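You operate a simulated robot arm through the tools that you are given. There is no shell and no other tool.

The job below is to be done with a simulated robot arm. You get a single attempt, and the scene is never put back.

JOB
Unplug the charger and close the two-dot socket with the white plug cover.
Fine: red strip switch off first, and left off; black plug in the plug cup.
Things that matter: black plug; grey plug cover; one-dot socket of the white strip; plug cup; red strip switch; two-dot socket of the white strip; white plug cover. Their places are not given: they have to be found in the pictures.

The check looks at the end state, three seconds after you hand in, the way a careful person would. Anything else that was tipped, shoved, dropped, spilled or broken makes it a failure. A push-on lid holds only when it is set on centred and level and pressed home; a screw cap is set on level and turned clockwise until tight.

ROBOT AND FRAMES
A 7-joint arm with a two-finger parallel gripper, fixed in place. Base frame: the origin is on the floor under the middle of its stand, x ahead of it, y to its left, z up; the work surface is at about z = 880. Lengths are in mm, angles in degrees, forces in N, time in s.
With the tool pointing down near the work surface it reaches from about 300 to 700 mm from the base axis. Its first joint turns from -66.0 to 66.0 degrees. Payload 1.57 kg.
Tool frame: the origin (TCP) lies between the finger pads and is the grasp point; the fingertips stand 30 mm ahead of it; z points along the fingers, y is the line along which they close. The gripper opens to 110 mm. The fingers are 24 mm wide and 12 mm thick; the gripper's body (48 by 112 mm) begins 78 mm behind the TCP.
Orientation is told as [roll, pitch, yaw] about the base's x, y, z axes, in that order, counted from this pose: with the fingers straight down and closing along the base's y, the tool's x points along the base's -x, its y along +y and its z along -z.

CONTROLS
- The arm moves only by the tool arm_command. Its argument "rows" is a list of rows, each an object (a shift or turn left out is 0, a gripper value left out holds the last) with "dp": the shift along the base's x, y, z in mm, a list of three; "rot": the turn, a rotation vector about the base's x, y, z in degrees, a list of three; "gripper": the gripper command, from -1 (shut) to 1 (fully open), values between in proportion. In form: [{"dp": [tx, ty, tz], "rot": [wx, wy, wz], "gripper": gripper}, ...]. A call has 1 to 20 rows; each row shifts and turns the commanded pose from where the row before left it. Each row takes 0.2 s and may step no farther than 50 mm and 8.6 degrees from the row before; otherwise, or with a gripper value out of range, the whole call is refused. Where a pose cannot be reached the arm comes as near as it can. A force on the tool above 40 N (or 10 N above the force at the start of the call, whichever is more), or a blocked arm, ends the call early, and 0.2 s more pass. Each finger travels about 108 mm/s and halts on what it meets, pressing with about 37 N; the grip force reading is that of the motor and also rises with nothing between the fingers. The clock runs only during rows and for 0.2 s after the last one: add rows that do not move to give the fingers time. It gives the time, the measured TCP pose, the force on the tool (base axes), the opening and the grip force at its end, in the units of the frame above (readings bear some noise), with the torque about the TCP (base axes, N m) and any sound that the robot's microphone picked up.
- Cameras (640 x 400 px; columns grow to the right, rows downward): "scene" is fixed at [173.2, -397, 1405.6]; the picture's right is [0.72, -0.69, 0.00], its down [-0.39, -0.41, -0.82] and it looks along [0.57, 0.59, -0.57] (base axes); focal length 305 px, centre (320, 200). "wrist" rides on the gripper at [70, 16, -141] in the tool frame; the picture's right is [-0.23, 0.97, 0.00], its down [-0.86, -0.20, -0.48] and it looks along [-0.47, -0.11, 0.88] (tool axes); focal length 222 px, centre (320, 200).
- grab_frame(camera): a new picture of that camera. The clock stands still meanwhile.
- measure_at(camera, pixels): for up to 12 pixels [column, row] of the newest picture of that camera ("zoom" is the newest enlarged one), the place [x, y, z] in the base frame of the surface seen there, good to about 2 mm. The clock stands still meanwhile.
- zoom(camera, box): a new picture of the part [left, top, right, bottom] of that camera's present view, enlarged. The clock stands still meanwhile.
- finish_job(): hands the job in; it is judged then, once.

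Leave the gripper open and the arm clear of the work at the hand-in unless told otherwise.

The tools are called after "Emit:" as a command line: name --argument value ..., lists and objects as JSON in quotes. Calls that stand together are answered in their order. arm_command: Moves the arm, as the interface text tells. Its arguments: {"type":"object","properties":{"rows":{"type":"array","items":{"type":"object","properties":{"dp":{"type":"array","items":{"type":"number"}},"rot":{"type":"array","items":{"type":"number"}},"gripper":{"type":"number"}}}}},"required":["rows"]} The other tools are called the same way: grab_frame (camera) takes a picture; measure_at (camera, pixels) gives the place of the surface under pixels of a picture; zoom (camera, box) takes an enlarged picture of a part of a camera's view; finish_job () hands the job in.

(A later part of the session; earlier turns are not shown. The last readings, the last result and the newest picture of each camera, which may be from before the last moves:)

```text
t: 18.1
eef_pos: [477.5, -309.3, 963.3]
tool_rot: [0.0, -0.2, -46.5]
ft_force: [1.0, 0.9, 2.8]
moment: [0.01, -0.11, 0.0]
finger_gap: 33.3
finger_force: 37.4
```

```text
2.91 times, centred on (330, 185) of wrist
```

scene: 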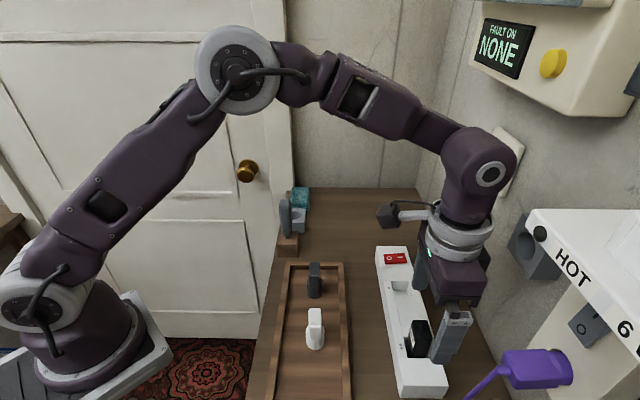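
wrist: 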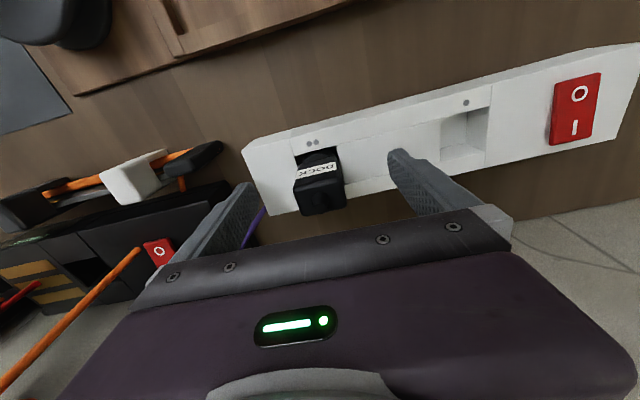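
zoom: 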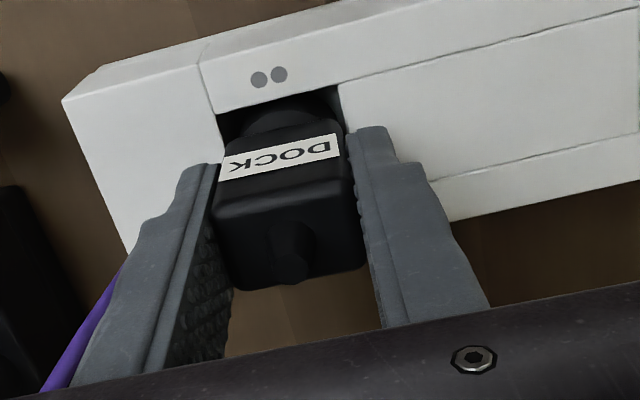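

The plug is gripped, with a 33.3 mm gap. I'll pull it straight up slowly and watch the force.

Emit:
arm_command --rows '[{"dp": [0, 0, 2]}, {"dp": [0, 0, 2]}, {"dp": [0, 0, 3]}, {"dp": [0, 0, 3]}, {"dp": [0, 0, 0]}]'

Emit:
zoom --camera "wrist" --box '[220, 120, 440, 250]'

```text
t: 19.3
eef_pos: [477.7, -307.7, 972.1]
tool_rot: [0.0, -0.3, -46.5]
ft_force: [0.1, 0.4, -0.4]
moment: [0.03, -0.05, -0.02]
finger_gap: 33.1
finger_force: 36.9
```

```text
2.91 times, centred on (330, 185) of wrist
```

zoom: 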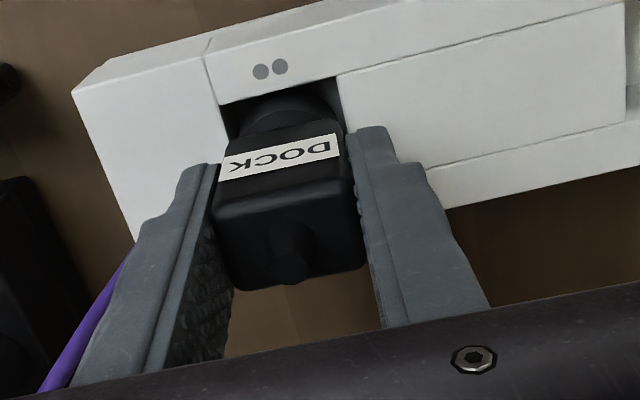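

The plug comes up with the gripper and the force is low. I'll keep lifting.

Emit:
arm_command --rows '[{"dp": [0, 0, 10]}, {"dp": [0, 0, 15]}, {"dp": [0, 0, 25]}, {"dp": [0, 0, 35]}, {"dp": [0, 0, 40]}, {"dp": [0, 0, 0]}]'

Emit:
grab_frame --camera "scene"

Emit:
zoom --camera "scene" --box '[380, 230, 500, 370]'

Emit:
grab_frame --camera "wrist"

```text
t: 20.7
eef_pos: [475.9, -310.0, 1097.2]
tool_rot: [0.1, -0.4, -46.4]
ft_force: [0.9, -0.6, -1.0]
moment: [-0.01, 0.0, 0.01]
finger_gap: 33.0
finger_force: 37.5
```

```text
taken
```

scene: 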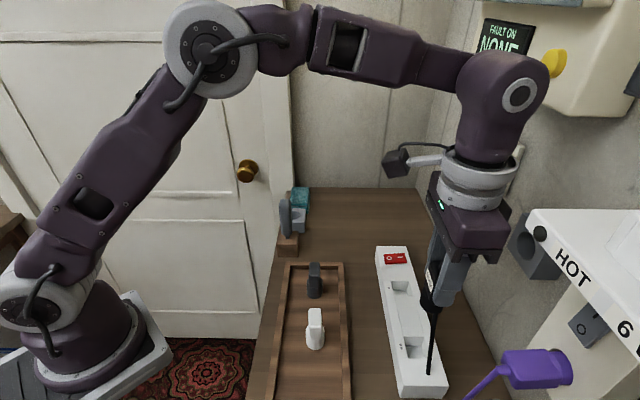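

```text
2.86 times, centred on (440, 300) of scene
```

zoom: 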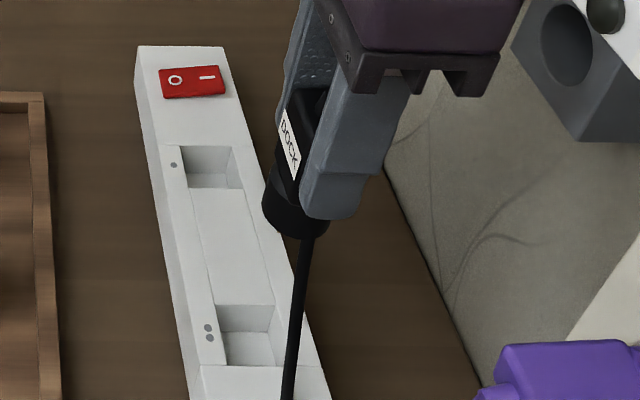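

```text
taken
```

wrist: 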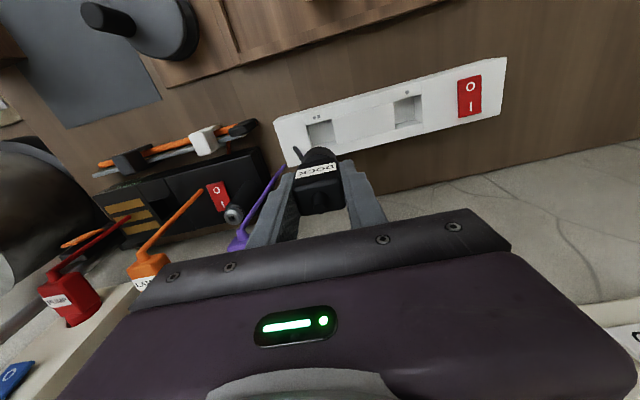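

A thin black line hangs from the plug's bottom toward scene (432,375). I'll look closer to see whether it's a cord.

Emit:
zoom --camera "scene" --box '[400, 270, 480, 400]'

Emit:
measure_at --camera "scene" --pixels '[[434, 318], [433, 330], [432, 345], [431, 360], [430, 370], [428, 300], [425, 296]]'

Emit:
zoom --camera "wrist" --box '[250, 90, 410, 220]'

```text
3.08 times, centred on (440, 335) of scene
```

zoom: 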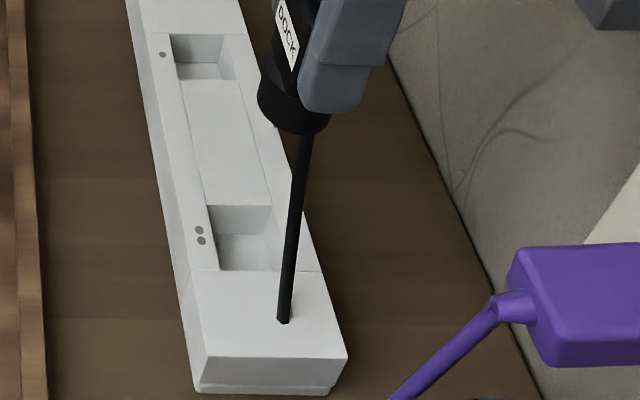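

```text
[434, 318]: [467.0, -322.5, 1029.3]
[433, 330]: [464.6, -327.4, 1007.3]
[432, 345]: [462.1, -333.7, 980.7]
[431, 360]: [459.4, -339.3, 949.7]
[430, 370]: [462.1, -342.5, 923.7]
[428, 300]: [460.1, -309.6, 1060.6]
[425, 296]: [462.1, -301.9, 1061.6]
```

```text
3.08 times, centred on (330, 155) of wrist
```

zoom: 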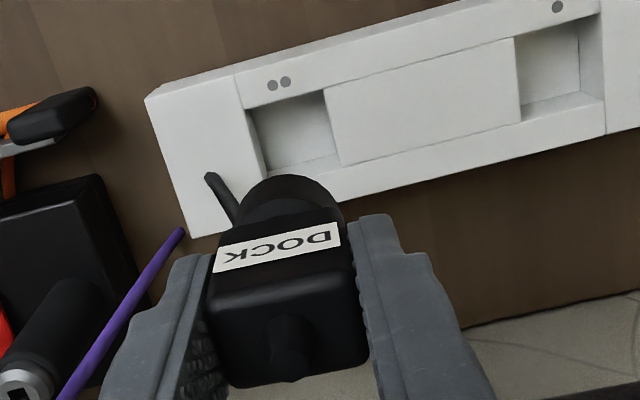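

The black line is real geometry about 110 mm long, ending near (460,-340,945). I'll raise the plug 40 mm more to see whether its far end stays anchored or moves along.

Emit:
arm_command --rows '[{"dp": [0, 0, 20]}, {"dp": [0, 0, 20]}, {"dp": [0, 0, 0]}]'

Emit:
zoom --camera "scene" --box '[390, 230, 490, 400]'

Emit:
zoom --camera "wrist" --box '[250, 90, 410, 220]'

```text
t: 21.5
eef_pos: [477.6, -308.4, 1136.9]
tool_rot: [0.1, -0.3, -46.5]
ft_force: [-0.6, -0.2, -1.2]
moment: [-0.01, -0.02, -0.02]
finger_gap: 33.2
finger_force: 36.6
```

```text
2.35 times, centred on (440, 315) of scene
```

zoom: 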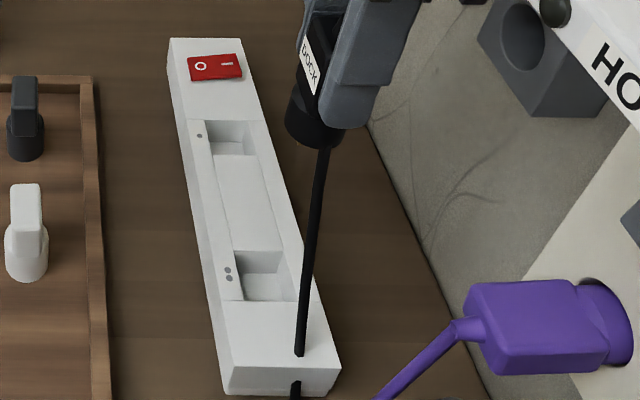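

```text
3.08 times, centred on (330, 155) of wrist
```

zoom: 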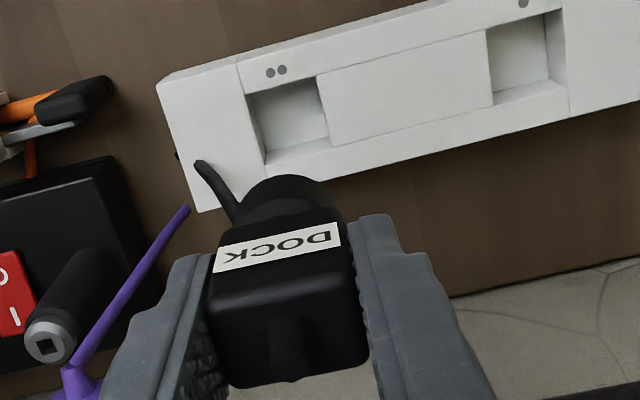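

The black line passes straight through the strip and beyond, with no force felt, so it's just the plug's cord drawn to an anchor. I'll measure the plug's bottom relative to the TCP.

Emit:
zoom --camera "scene" --box '[400, 230, 460, 310]'

Emit:
measure_at --camera "zoom" --pixels '[[200, 330], [240, 370], [290, 395], [340, 388], [215, 270], [250, 300], [210, 300], [300, 370], [250, 250], [250, 220]]'

```text
5.00 times, centred on (430, 270) of scene
```

zoom: 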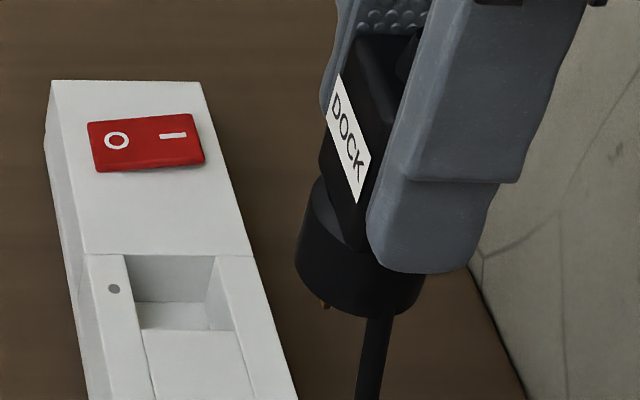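

```text
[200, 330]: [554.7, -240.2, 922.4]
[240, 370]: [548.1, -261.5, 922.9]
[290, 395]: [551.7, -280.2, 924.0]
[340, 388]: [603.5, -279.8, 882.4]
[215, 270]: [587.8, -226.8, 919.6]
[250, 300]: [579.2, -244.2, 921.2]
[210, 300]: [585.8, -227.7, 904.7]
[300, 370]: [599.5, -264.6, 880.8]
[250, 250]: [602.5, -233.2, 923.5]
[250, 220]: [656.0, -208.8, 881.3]
```

I can see a brass pin at zoom (326,305). I'll measure the base rim, the pin, and the body/base joint.

Emit:
measure_at --camera "zoom" --pixels '[[312, 287], [340, 308], [370, 313], [410, 300], [326, 304], [310, 215], [325, 190], [345, 240], [300, 250], [420, 290], [375, 340], [355, 220]]'

```text
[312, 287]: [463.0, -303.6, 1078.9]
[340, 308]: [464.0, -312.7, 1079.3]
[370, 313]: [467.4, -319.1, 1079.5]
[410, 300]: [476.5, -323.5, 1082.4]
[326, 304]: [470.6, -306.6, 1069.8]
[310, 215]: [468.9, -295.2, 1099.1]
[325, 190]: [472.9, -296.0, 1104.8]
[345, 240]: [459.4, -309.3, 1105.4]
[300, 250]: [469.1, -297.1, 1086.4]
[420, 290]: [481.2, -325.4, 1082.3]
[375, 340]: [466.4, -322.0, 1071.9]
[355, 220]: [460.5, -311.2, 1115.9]
```

The plug's base bottom is about 59 mm below the TCP, with pins further down, and the base diameter is about 32 mm, so it fits the cup's 39 mm hole. I'll carry it over the cup at (566,112) at this height.

Emit:
arm_command --rows '[{"dp": [8.8, 42, 0]}, {"dp": [8.8, 42, 0]}, {"dp": [8.8, 42, 0]}, {"dp": [8.8, 42, 0]}, {"dp": [8.8, 42, 0]}, {"dp": [8.8, 42, 0]}, {"dp": [8.8, 42, 0]}, {"dp": [8.8, 42, 0]}, {"dp": [8.8, 42, 0]}, {"dp": [9.2, 42.4, 0]}, {"dp": [0, 0, 0]}]'

Emit:
grab_frame --camera "wrist"

Emit:
grab_frame --camera "scene"

```text
t: 23.9
eef_pos: [568.0, 113.9, 1138.0]
tool_rot: [0.1, -0.3, -46.5]
ft_force: [-0.6, 0.0, -0.6]
moment: [0.0, 0.02, 0.03]
finger_gap: 33.3
finger_force: 37.1
```

```text
taken
```

wrist: 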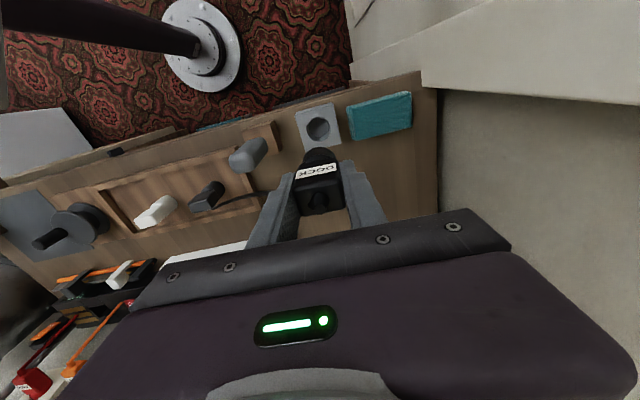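

```text
taken
```

scene: 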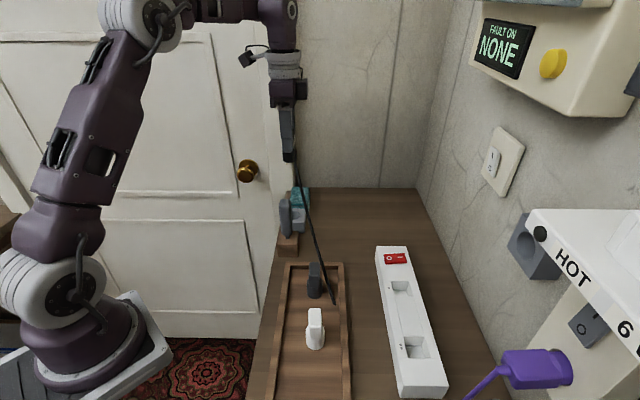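

The cord now runs across toward the tray at scene (333,300). I'll check that the grey cover is undisturbed.

Emit:
zoom --camera "scene" --box '[270, 180, 390, 360]'

Emit:
zoom --camera "wrist" --box '[130, 90, 380, 250]'

Emit:
measure_at --camera "scene" --pixels '[[315, 268], [315, 290], [333, 300], [325, 272], [315, 240], [305, 207], [315, 315]]'

```text
2.22 times, centred on (330, 270) of scene
```

zoom: 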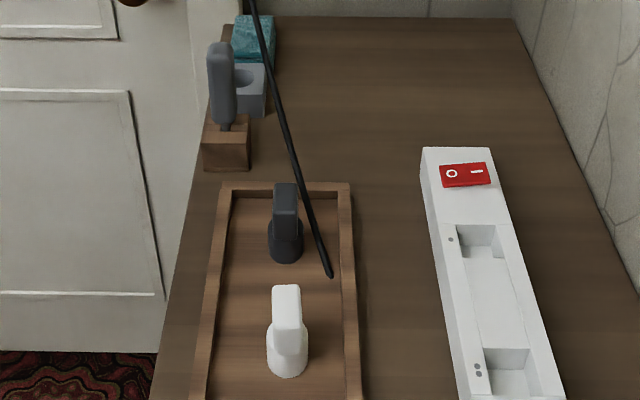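

```text
2.50 times, centred on (255, 170) of wrist
```

zoom: 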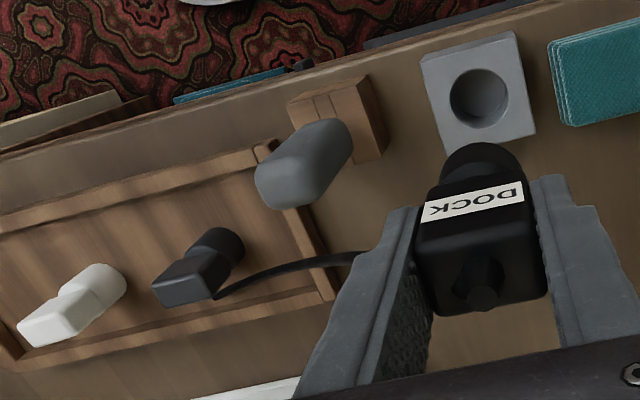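

```text
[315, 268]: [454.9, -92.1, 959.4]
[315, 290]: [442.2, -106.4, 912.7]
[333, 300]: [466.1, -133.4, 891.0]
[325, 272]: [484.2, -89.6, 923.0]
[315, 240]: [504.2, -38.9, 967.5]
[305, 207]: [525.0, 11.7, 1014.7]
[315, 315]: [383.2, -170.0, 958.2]
```

The covers haven't moved (grey at the same place), so the cord is only visual. I'll correct by (-1.5,-1.5) and lower to z≈1005 to check alignment with the hole.

Emit:
arm_command --rows '[{"dp": [-1.5, -1.5, -40]}, {"dp": [0, 0, -40]}, {"dp": [0, 0, -35]}, {"dp": [0, 0, -18]}, {"dp": [0, 0, 0]}]'

Emit:
zoom --camera "scene" --box '[260, 170, 350, 260]'

Emit:
zoom --camera "wrist" --box '[230, 60, 430, 220]'

```text
t: 25.1
eef_pos: [563.4, 110.6, 1002.9]
tool_rot: [0.0, -0.3, -46.5]
ft_force: [0.7, -0.6, 0.7]
moment: [-0.04, -0.01, -0.01]
finger_gap: 33.3
finger_force: 37.1
```

```text
4.44 times, centred on (305, 215) of scene
```

zoom: 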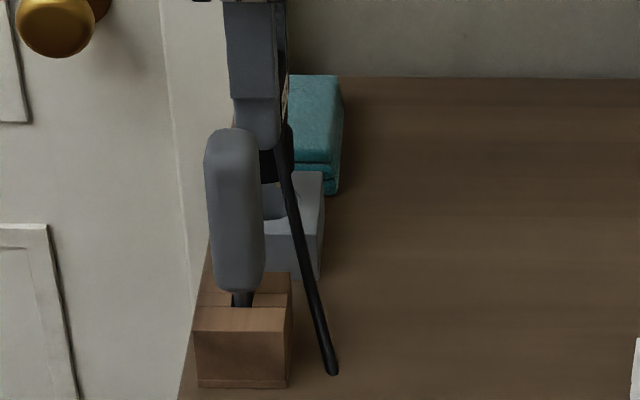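

```text
2.50 times, centred on (330, 140) of wrist
```

zoom: 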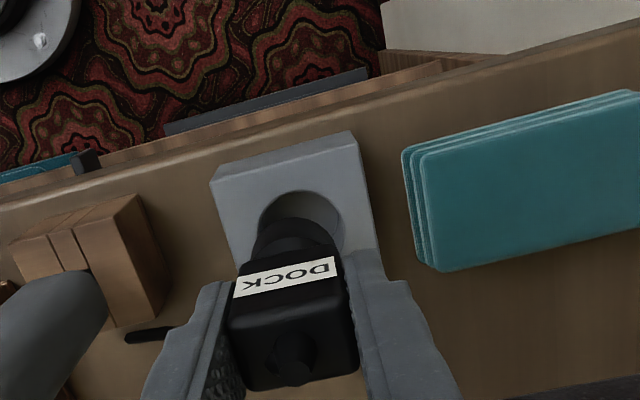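

I'll measure the plug and the hole rim in this view, and take another pose reading.

Emit:
measure_at --camera "zoom" --pixels '[[240, 315], [345, 295], [350, 360], [250, 382], [256, 228], [345, 215], [300, 188], [215, 185], [352, 150], [290, 240], [265, 240], [320, 235]]'

Emit:
arm_command --rows '[{"dp": [0, 0, 0]}]'

```text
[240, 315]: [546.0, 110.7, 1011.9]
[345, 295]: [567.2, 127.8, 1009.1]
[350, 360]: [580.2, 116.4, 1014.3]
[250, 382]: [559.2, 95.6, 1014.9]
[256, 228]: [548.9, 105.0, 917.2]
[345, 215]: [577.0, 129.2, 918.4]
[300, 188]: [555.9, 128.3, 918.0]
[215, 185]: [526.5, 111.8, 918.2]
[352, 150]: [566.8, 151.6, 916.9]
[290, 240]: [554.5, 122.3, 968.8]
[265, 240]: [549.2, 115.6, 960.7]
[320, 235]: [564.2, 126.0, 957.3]
```

```text
t: 25.5
eef_pos: [563.8, 111.7, 1003.5]
tool_rot: [0.1, -0.3, -46.5]
ft_force: [-1.3, -0.9, -0.2]
moment: [-0.01, 0.01, 0.0]
finger_gap: 33.1
finger_force: 36.8
```

The plug centre is at about (563.3,112.3) and the hole centre at (566,112). I'll shift +2.7 in x and lower into the hole, watching the force.

Emit:
arm_command --rows '[{"dp": [2.6, 0, 0]}, {"dp": [0, 0, -8]}, {"dp": [0, 0, -8]}, {"dp": [0, 0, -6]}, {"dp": [0, 0, -6]}, {"dp": [0, 0, -4]}, {"dp": [0, 0, -3]}, {"dp": [0, 0, 0]}]'

Emit:
zoom --camera "wrist" --box '[230, 60, 430, 220]'

Emit:
zoom --camera "scene" --box '[260, 170, 350, 260]'

```text
t: 27.3
eef_pos: [567.4, 111.1, 970.6]
tool_rot: [0.0, -0.2, -46.6]
ft_force: [-3.7, 5.6, 3.0]
moment: [0.27, 0.18, 0.02]
finger_gap: 33.3
finger_force: 36.9
```

```text
2.50 times, centred on (330, 140) of wrist
```

zoom: 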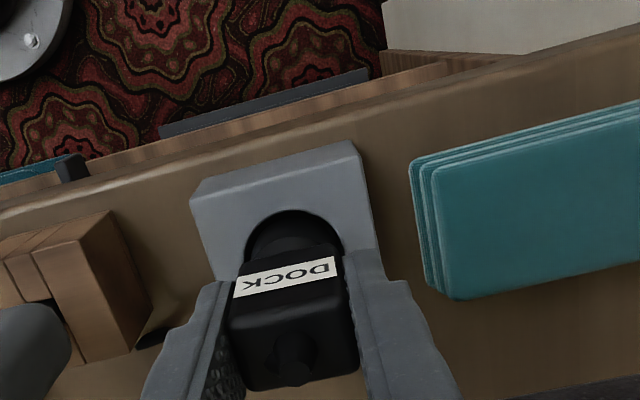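

```text
4.44 times, centred on (305, 215) of scene
```

zoom: 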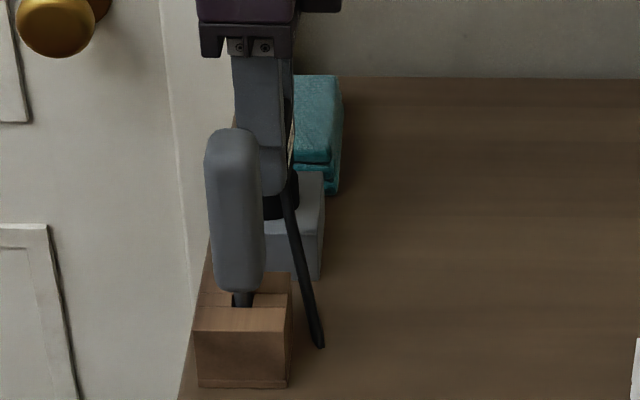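

There's a light sideways force of about 6.7 N toward -u, so the plug is touching the hole's +u side. I'll shift 2 mm toward -u and go on.

Emit:
arm_command --rows '[{"dp": [-1.4, 1.5, 0]}, {"dp": [0, 0, 0]}]'

```text
t: 27.9
eef_pos: [566.3, 110.8, 970.7]
tool_rot: [0.0, -0.2, -46.5]
ft_force: [0.3, 0.8, -0.4]
moment: [0.05, 0.04, 0.03]
finger_gap: 33.1
finger_force: 36.7
```

The force is gone. I'll continue down in small steps.

Emit:
arm_command --rows '[{"dp": [0, 0, -2]}, {"dp": [0, 0, -2]}, {"dp": [0, 0, -2]}, {"dp": [0, 0, 0]}]'

Emit:
zoom --camera "wrist" --box '[230, 60, 430, 220]'

```text
t: 28.9
eef_pos: [565.0, 110.6, 964.0]
tool_rot: [0.0, -0.4, -46.5]
ft_force: [0.6, -0.4, -0.9]
moment: [0.0, 0.05, 0.0]
finger_gap: 33.3
finger_force: 36.8
```

```text
2.50 times, centred on (330, 140) of wrist
```

zoom: 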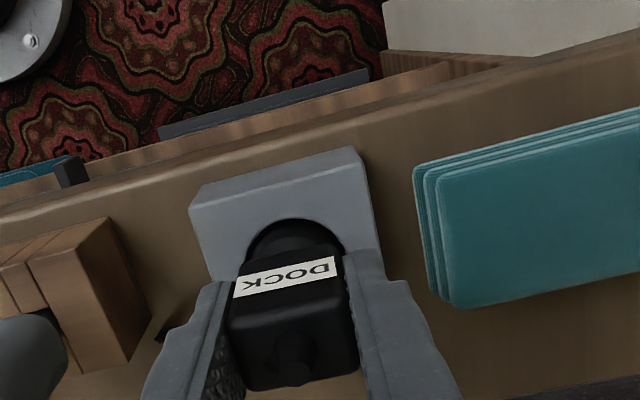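

There's no contact yet, with the base bottom at about 905. I'll continue down.

Emit:
arm_command --rows '[{"dp": [0, 0, -2]}, {"dp": [0, 0, -2]}, {"dp": [0, 0, -2]}, {"dp": [0, 0, 0]}]'

```text
t: 29.9
eef_pos: [565.5, 111.3, 958.2]
tool_rot: [0.0, -0.2, -46.5]
ft_force: [0.7, 0.9, 0.2]
moment: [-0.01, 0.0, -0.01]
finger_gap: 33.4
finger_force: 36.9
```

Emit:
arm_command --rows '[{"dp": [0, 0, -1.5]}, {"dp": [0, 0, -1.5]}, {"dp": [0, 0, -1.5]}, {"dp": [0, 0, 0]}]'

Emit:
zoom --camera "wrist" --box '[230, 60, 430, 220]'

```text
t: 30.6
eef_pos: [564.9, 111.6, 957.1]
tool_rot: [0.2, -0.3, -46.4]
ft_force: [-5.2, 0.0, 11.0]
moment: [-0.11, 0.39, -0.02]
finger_gap: 32.9
finger_force: 37.1
stopped in row 3: the force on the tool passed its limit at 46 N (the readings are from after the stop); the commanded pose is now the measured one
```

```text
2.50 times, centred on (330, 140) of wrist
```

zoom: 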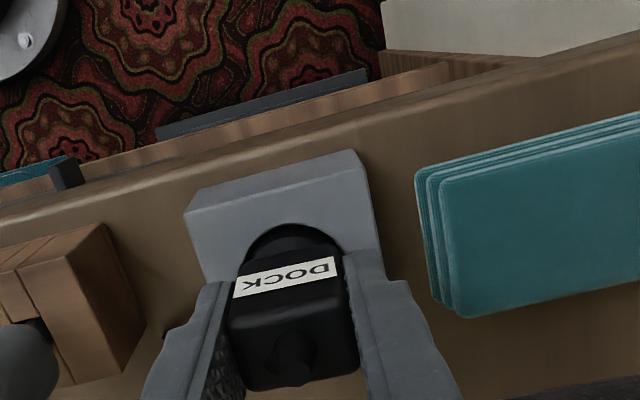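

The pins have touched the cup's floor at TCP 957. I'll ease up 1 mm and open only to about 55 mm so the fingers don't hit the neighbouring stick.

Emit:
arm_command --rows '[{"dp": [0, 0, 1]}, {"gripper": 0.0}, {"gripper": 0.0}, {"gripper": 0.0}]'

Emit:
zoom --camera "wrist" --box '[230, 60, 430, 220]'

Emit:
zoom --camera "scene" --box '[260, 170, 350, 260]'

```text
t: 31.6
eef_pos: [566.3, 111.8, 957.7]
tool_rot: [0.3, -0.4, -46.5]
ft_force: [0.1, -0.3, -0.1]
moment: [-0.01, -0.01, 0.01]
finger_gap: 55.0
finger_force: 0.1
```

```text
2.50 times, centred on (330, 140) of wrist
```

zoom: 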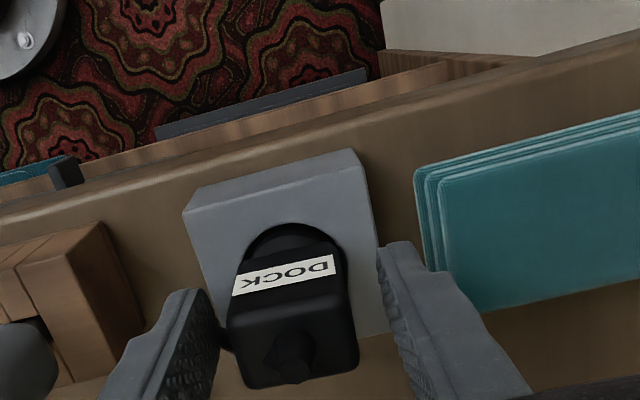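

```text
4.44 times, centred on (305, 215) of scene
```

zoom: 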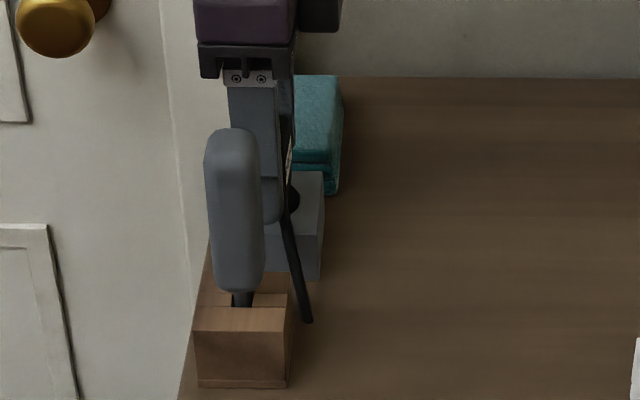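

The plug stands in the cup. I'll rise straight up and check it.

Emit:
arm_command --rows '[{"dp": [0, 0, 10]}, {"dp": [0, 0, 25]}, {"dp": [0, 0, 40]}, {"dp": [0, 0, 45]}, {"dp": [0, 0, 45]}, {"dp": [0, 0, 25]}]'

Emit:
grab_frame --camera "wrist"

Emit:
zoom --camera "scene" --box '[260, 160, 350, 260]'

Emit:
zoom --camera "wrist" --box '[230, 60, 430, 200]'

```text
t: 33.0
eef_pos: [565.3, 111.3, 1148.0]
tool_rot: [0.2, -0.4, -46.5]
ft_force: [1.0, 0.8, 0.0]
moment: [0.02, -0.04, -0.03]
finger_gap: 54.9
finger_force: 0.0
```

```text
taken
```

wrist: 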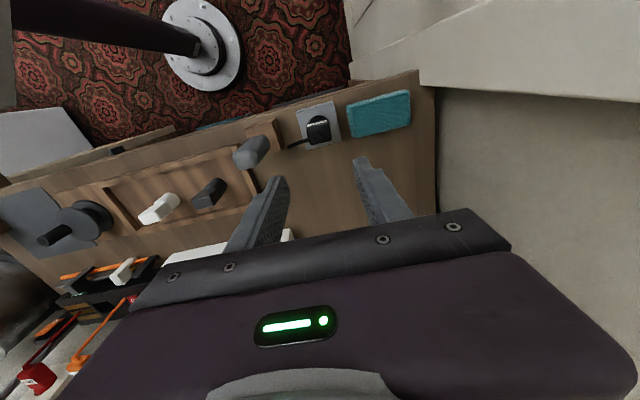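

```text
4.00 times, centred on (305, 210) of scene
```

zoom: 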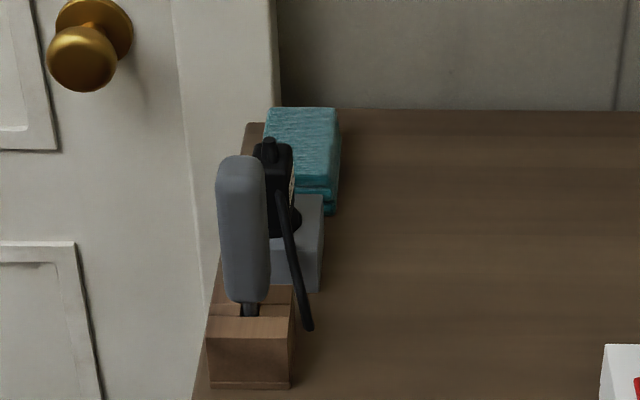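

```text
2.86 times, centred on (330, 130) of wrist
```

zoom: 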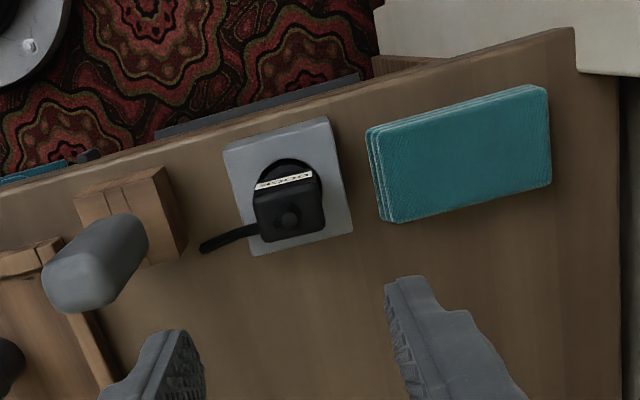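

I'll measure whether the plug sits upright in the cup.

Emit:
zoom --camera "wrist" --box '[290, 95, 350, 155]'

Emit:
measure_at --camera "zoom" --pixels '[[250, 220], [380, 190], [390, 280], [270, 310], [320, 240], [270, 160], [370, 140], [330, 120]]'

```text
6.67 times, centred on (320, 125) of wrist
```

zoom: 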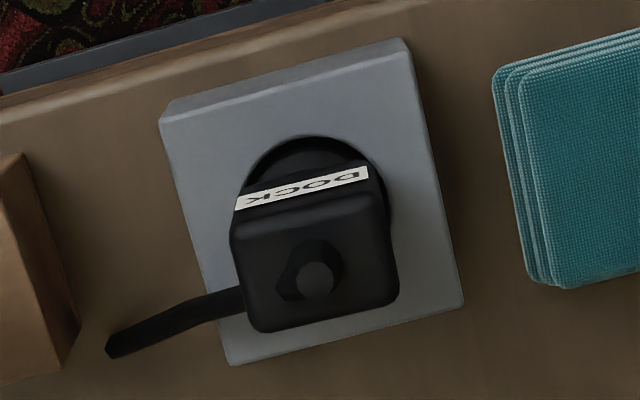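

```text
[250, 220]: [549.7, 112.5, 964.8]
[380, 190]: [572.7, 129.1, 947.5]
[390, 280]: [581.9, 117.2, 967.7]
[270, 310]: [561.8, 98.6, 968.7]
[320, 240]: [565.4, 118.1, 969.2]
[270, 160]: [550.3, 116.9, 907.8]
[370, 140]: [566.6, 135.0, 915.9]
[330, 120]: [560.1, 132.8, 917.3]
```

The plug is upright in the cup, with its top at about 968. Now the white cover: I'll move above (379.9,-169.6), turn +4° to match its tab, and open to about 80 mm.

Emit:
arm_command --rows '[{"dp": [-23.2, -35.1, 0], "gripper": 0.45}, {"dp": [-23.2, -35.1, 0]}, {"dp": [-23.2, -35.1, 0]}, {"dp": [-23.2, -35.1, 0]}, {"dp": [-23.2, -35.1, 0]}, {"dp": [-23.2, -35.1, -25]}, {"dp": [-23.1, -35.1, -30], "rot": [0, 0, 2]}, {"dp": [-23.1, -35.2, -30], "rot": [0, 0, 2]}, {"dp": [0, 0, 0]}]'

Emit:
grab_frame --camera "wrist"

Emit:
zoom --camera "scene" --box '[270, 240, 370, 380]'

```text
refused: row 7 steps farther than a row can; nothing moved
```

```text
taken
```

wrist: 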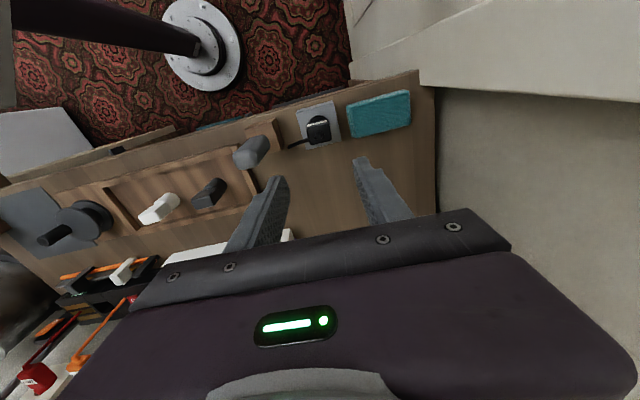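

```text
2.86 times, centred on (320, 310) of scene
```

zoom: 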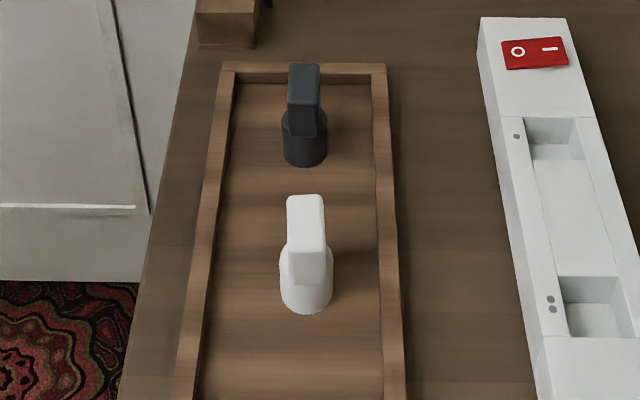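

The step was slightly too long, so nothing moved. I'll resend it with the descent in separate rows.

Emit:
arm_command --rows '[{"dp": [-23.2, -35.1, 0], "gripper": 0.45}, {"dp": [-23.2, -35.1, 0]}, {"dp": [-23.2, -35.1, 0]}, {"dp": [-23.2, -35.1, 0]}, {"dp": [-23.2, -35.1, 0]}, {"dp": [-23.2, -35.1, 0]}, {"dp": [-23.1, -35.1, 0], "rot": [0, 0, 2]}, {"dp": [-23.1, -35.2, 0], "rot": [0, 0, 2]}, {"dp": [0, 0, -40]}, {"dp": [0, 0, -40]}, {"dp": [0, 0, 0]}]'

Emit:
grab_frame --camera "wrist"

Emit:
zoom --camera "wrist" --box '[220, 90, 440, 230]'

Emit:
zoom --camera "scene" --box '[270, 240, 370, 380]'

```text
t: 35.4
eef_pos: [382.9, -167.1, 1067.6]
tool_rot: [0.3, -0.4, -42.5]
ft_force: [0.3, -1.1, 0.7]
moment: [-0.01, 0.02, 0.04]
finger_gap: 80.0
finger_force: 0.1
```

```text
taken
```

wrist: 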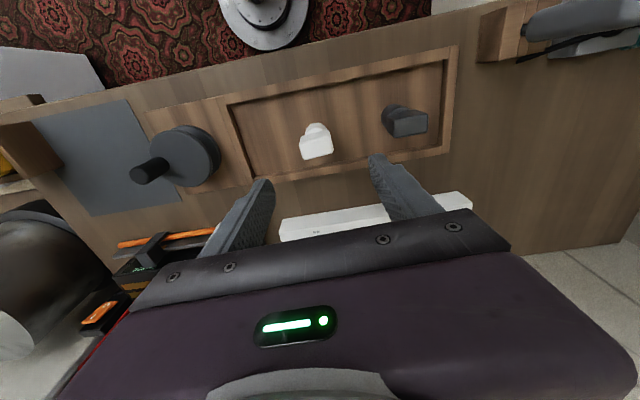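

```text
2.86 times, centred on (330, 160) of wrist
```

zoom: 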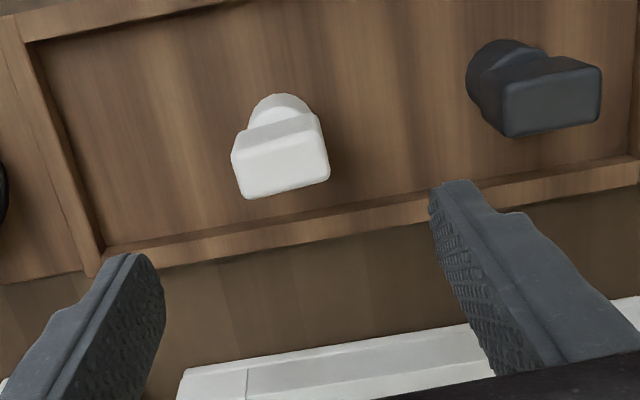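

```text
2.86 times, centred on (320, 310) of scene
```

zoom: 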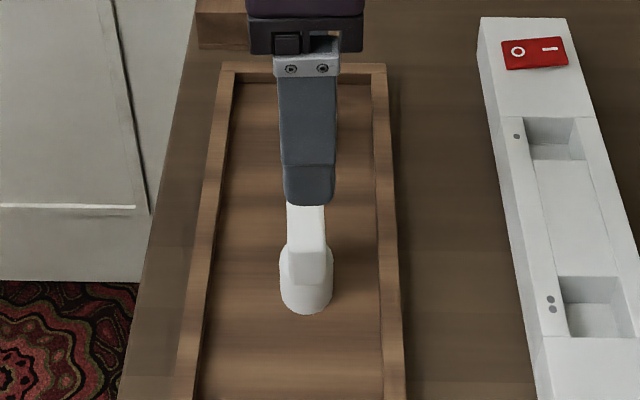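

I'll re-measure the tab's top corners from this closer view.

Emit:
measure_at --camera "zoom" --pixels '[[239, 160], [317, 139], [325, 175], [249, 193], [283, 167], [278, 150], [240, 152], [312, 128], [250, 122], [308, 112], [280, 100], [540, 100]]'

Emit:
arm_command --rows '[{"dp": [0, 0, 0]}]'

```text
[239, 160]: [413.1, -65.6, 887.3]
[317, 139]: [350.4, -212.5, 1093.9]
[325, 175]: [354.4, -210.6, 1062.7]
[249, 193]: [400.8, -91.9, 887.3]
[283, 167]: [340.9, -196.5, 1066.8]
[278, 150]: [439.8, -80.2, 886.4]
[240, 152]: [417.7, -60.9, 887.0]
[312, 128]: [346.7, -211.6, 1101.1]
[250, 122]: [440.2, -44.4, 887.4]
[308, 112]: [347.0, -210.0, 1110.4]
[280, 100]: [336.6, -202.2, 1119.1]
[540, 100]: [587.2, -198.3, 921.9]
```

```text
t: 35.8
eef_pos: [382.3, -167.7, 1067.8]
tool_rot: [0.3, -0.4, -42.5]
ft_force: [0.6, -0.7, 0.7]
moment: [0.01, 0.0, -0.01]
finger_gap: 80.1
finger_force: 0.1
```

That measured the scene zoom, since it was the newest. I'll take the wrist zoom again and then measure.

Emit:
zoom --camera "wrist" --box '[285, 110, 345, 170]'

Emit:
measure_at --camera "zoom" --pixels '[[165, 205], [345, 160], [365, 245], [190, 285], [265, 222], [180, 160], [340, 120], [265, 180], [210, 90], [310, 80], [260, 60], [400, 150]]'

```text
6.67 times, centred on (315, 140) of wrist
```

zoom: 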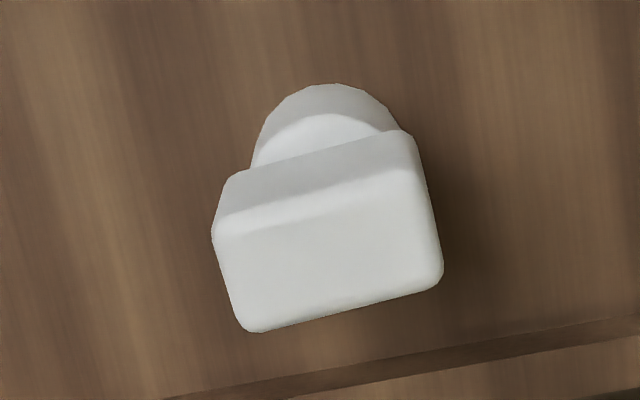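

```text
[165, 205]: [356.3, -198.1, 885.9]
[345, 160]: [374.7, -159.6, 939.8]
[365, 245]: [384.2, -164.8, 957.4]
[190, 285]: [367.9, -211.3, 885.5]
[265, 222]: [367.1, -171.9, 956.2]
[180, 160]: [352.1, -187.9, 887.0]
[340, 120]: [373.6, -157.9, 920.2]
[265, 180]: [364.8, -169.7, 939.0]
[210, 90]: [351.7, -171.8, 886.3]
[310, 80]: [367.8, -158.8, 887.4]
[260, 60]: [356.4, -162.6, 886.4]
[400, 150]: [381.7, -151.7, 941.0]
```

Emit:
measure_at --camera "zoom" --pixels '[[222, 238], [415, 180], [436, 272], [250, 322], [330, 250], [230, 190], [405, 145], [265, 145], [385, 122], [335, 95], [335, 130], [300, 135]]'

```text
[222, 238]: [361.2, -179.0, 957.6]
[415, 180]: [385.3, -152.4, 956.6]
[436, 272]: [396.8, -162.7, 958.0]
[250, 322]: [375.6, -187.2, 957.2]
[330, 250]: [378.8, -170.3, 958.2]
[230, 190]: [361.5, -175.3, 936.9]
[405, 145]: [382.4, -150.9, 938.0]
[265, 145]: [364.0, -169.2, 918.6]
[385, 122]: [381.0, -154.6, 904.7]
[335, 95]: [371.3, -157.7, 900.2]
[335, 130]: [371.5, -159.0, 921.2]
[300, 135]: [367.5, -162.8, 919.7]
```

The tab's centre is at about (379.7,-170.3) with its axis at about 48.3°. I'll adjust and descend to TCP z≈950.

Emit:
arm_command --rows '[{"dp": [-2.8, -2.8, -40], "rot": [0, 0, 0.8]}, {"dp": [0, 0, -40]}, {"dp": [0, 0, -20]}, {"dp": [0, 0, 0]}]'

Emit:
grab_frame --camera "wrist"

Emit:
zoom --camera "scene" --box '[270, 240, 370, 380]'

Emit:
zoom --camera "wrist" --box '[220, 90, 440, 230]'

```text
t: 36.8
eef_pos: [378.6, -172.1, 969.0]
tool_rot: [0.2, -0.4, -41.7]
ft_force: [0.7, -1.1, -0.7]
moment: [-0.01, -0.03, 0.0]
finger_gap: 79.9
finger_force: 0.0
```

```text
taken
```

wrist: 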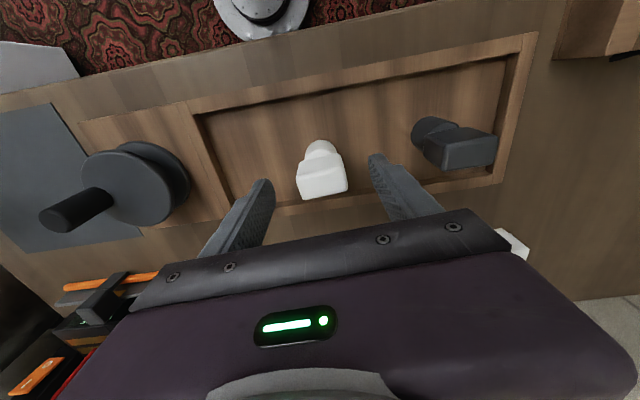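

```text
2.86 times, centred on (320, 310) of scene
```

zoom: 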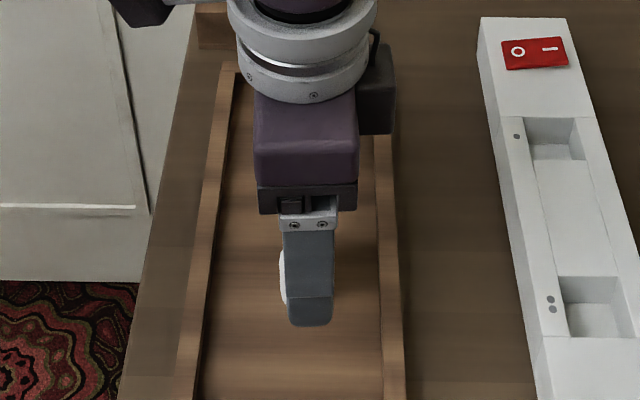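

```text
2.86 times, centred on (330, 160) of wrist
```

zoom: 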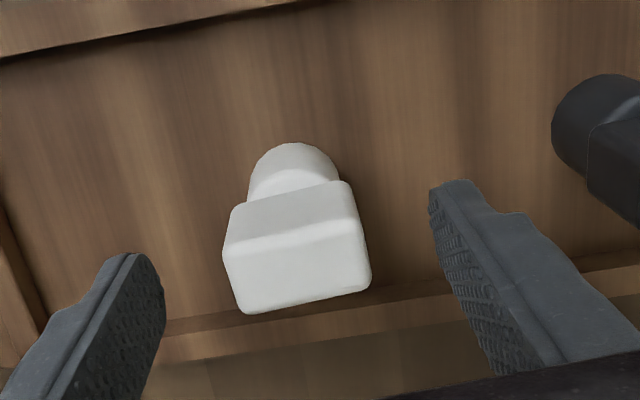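

The alignment across is within 0.5 mm. I'll shift 2 mm along the axis, lower to about 951, and close.

Emit:
arm_command --rows '[{"dp": [1.2, 1.4, -9]}, {"dp": [0, 0, -9]}, {"dp": [0, 0, 0]}]'

Emit:
zoom --camera "wrist" --box '[220, 90, 440, 230]'

```text
t: 37.6
eef_pos: [380.5, -170.2, 949.7]
tool_rot: [0.2, -0.4, -41.7]
ft_force: [-0.4, 0.3, -0.3]
moment: [-0.01, 0.0, -0.01]
finger_gap: 79.8
finger_force: 0.1
```

```text
2.86 times, centred on (330, 160) of wrist
```

zoom: 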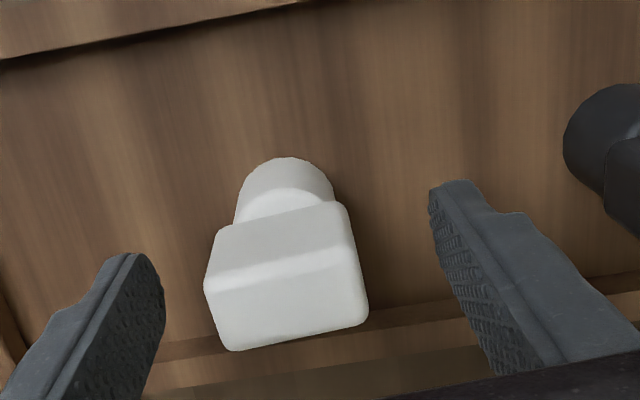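

Closing on the tab now.

Emit:
arm_command --rows '[{"gripper": -1}, {"gripper": -1}, {"gripper": -1}, {"gripper": -1}]'

Emit:
zoom --camera "wrist" --box '[220, 90, 440, 230]'

```text
t: 38.6
eef_pos: [380.2, -170.7, 951.1]
tool_rot: [0.3, -0.4, -41.6]
ft_force: [-0.5, -0.4, 0.8]
moment: [-0.01, 0.05, 0.01]
finger_gap: 36.9
finger_force: 37.2
```

```text
2.86 times, centred on (330, 160) of wrist
```

zoom: 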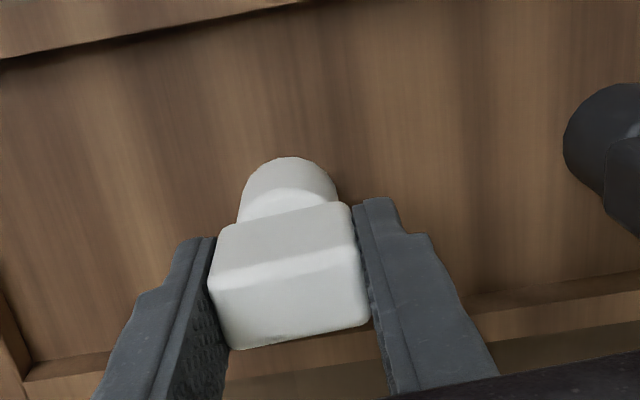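

The cover is gripped with a 36.9 mm gap. I'll lift it and check it from below with the scene camera.

Emit:
arm_command --rows '[{"dp": [0, 0, 10]}, {"dp": [0, 0, 25]}, {"dp": [0, 0, 40]}, {"dp": [0, 0, 40]}, {"dp": [0, 0, 35]}, {"dp": [0, 0, 0]}]'

Emit:
grab_frame --camera "wrist"

Emit:
zoom --camera "scene" --box '[260, 220, 370, 350]'

Emit:
zoom --camera "scene" --box '[380, 260, 460, 380]'

```text
t: 40.0
eef_pos: [380.9, -170.9, 1096.7]
tool_rot: [0.3, -0.3, -41.7]
ft_force: [-0.5, 0.5, -0.5]
moment: [0.0, 0.01, -0.02]
finger_gap: 36.7
finger_force: 36.9
```

```text
taken
```

wrist: 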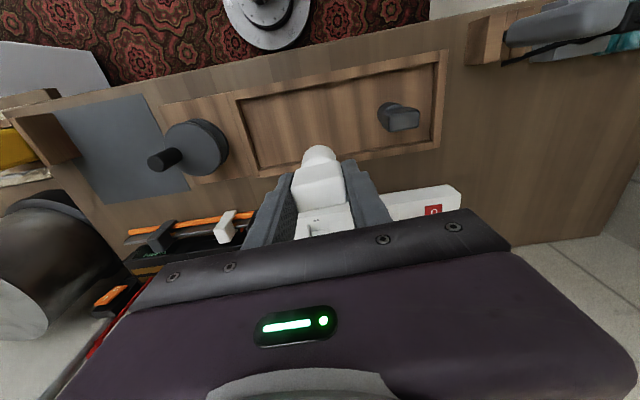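

```text
3.08 times, centred on (315, 285) of scene
```

zoom: 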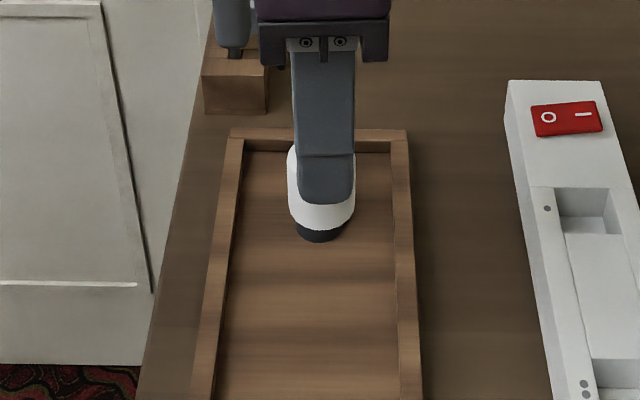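

```text
3.33 times, centred on (420, 320) of scene
```

zoom: 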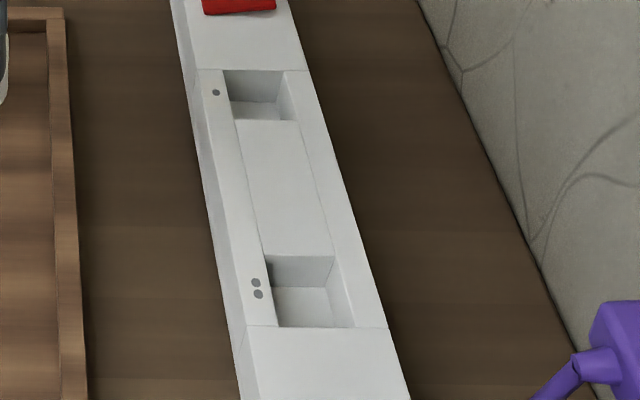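

The dark thing under the cover is just the grey cover standing behind it. Now I'll zoom in tightly on the empty two-dot socket and measure it.

Emit:
zoom --camera "scene" --box '[395, 325, 445, 370]'

Emit:
zoom --camera "scene" --box '[395, 328, 439, 365]'

```text
8.89 times, centred on (420, 348) of scene
```

zoom: 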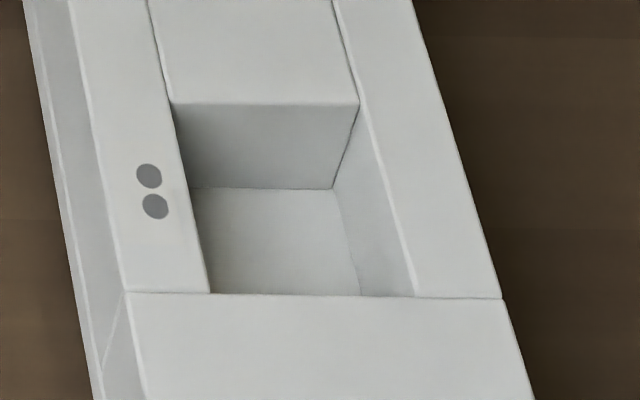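

```text
10.81 times, centred on (417, 346) of scene
```

zoom: 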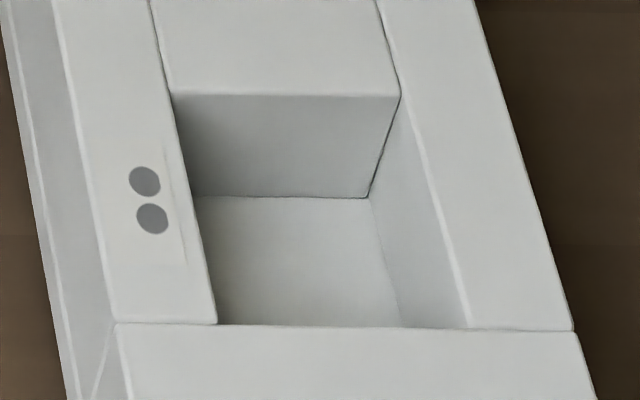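

I'll measure the recess edges and floor in this zoom.

Emit:
measure_at --camera "zoom" --pixels '[[200, 89], [370, 90], [178, 140], [205, 280], [412, 110], [465, 290], [240, 332], [440, 334], [280, 260], [340, 290], [230, 220], [380, 300]]'

```text
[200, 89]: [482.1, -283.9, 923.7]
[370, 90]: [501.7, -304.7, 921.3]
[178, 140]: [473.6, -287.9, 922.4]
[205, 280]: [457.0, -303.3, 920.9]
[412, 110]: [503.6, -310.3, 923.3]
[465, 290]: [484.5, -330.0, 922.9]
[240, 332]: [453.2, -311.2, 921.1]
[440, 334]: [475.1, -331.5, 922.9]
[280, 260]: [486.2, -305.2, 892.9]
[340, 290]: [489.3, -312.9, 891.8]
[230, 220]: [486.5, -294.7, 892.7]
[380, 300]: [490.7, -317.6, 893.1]
```

The recess is about 37 x 38 mm, centred at about (478.4,-308.4), floor at z≈893. That matches where the plug was. The cover's bottom is about 64 mm below the TCP. I'll move over the socket, turn back to -46°, and lower to TCP≈1003.

Emit:
arm_command --rows '[{"dp": [24.4, -34.4, 0], "rot": [0, 0, -2]}, {"dp": [24.4, -34.4, 0], "rot": [0, 0, -2.3]}, {"dp": [24.4, -34.4, 0]}, {"dp": [24.3, -34.3, 0]}, {"dp": [0, 0, -40]}, {"dp": [0, 0, -40]}, {"dp": [0, 0, -14]}, {"dp": [0, 0, 0]}, {"dp": [0, 0, 0]}]'

Emit:
grab_frame --camera "wrist"

Emit:
zoom --camera "wrist" --box '[240, 90, 420, 210]'

Emit:
zoom --camera "scene" --box '[380, 270, 460, 380]'

```text
t: 42.0
eef_pos: [475.5, -307.6, 1005.8]
tool_rot: [0.3, -0.3, -46.0]
ft_force: [0.3, -1.1, 0.7]
moment: [0.01, -0.03, -0.04]
finger_gap: 36.6
finger_force: 36.9
```

```text
taken
```

wrist: 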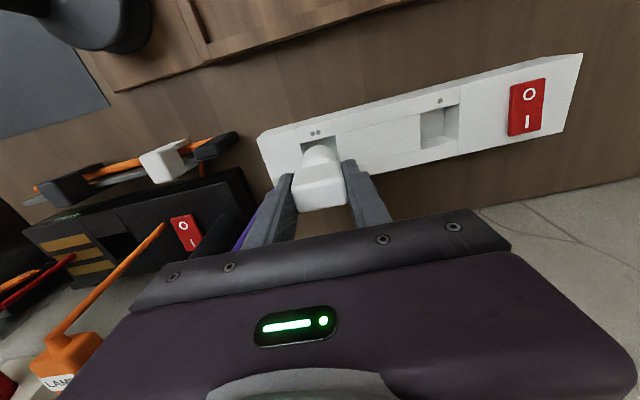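

```text
3.33 times, centred on (330, 150) of wrist
```

zoom: 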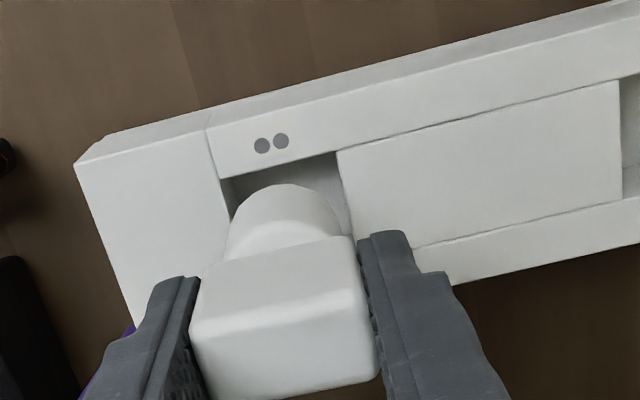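

```text
3.64 times, centred on (420, 325) of scene
```

zoom: 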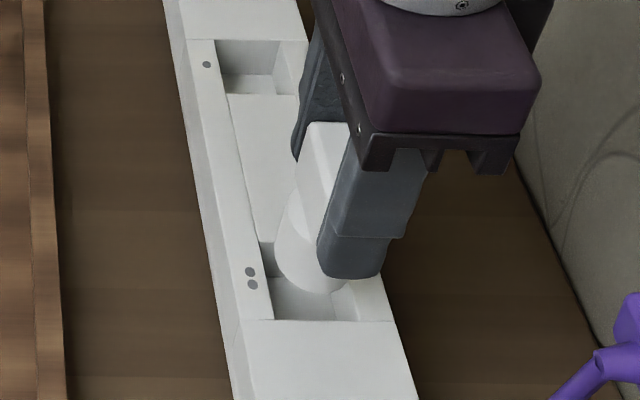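

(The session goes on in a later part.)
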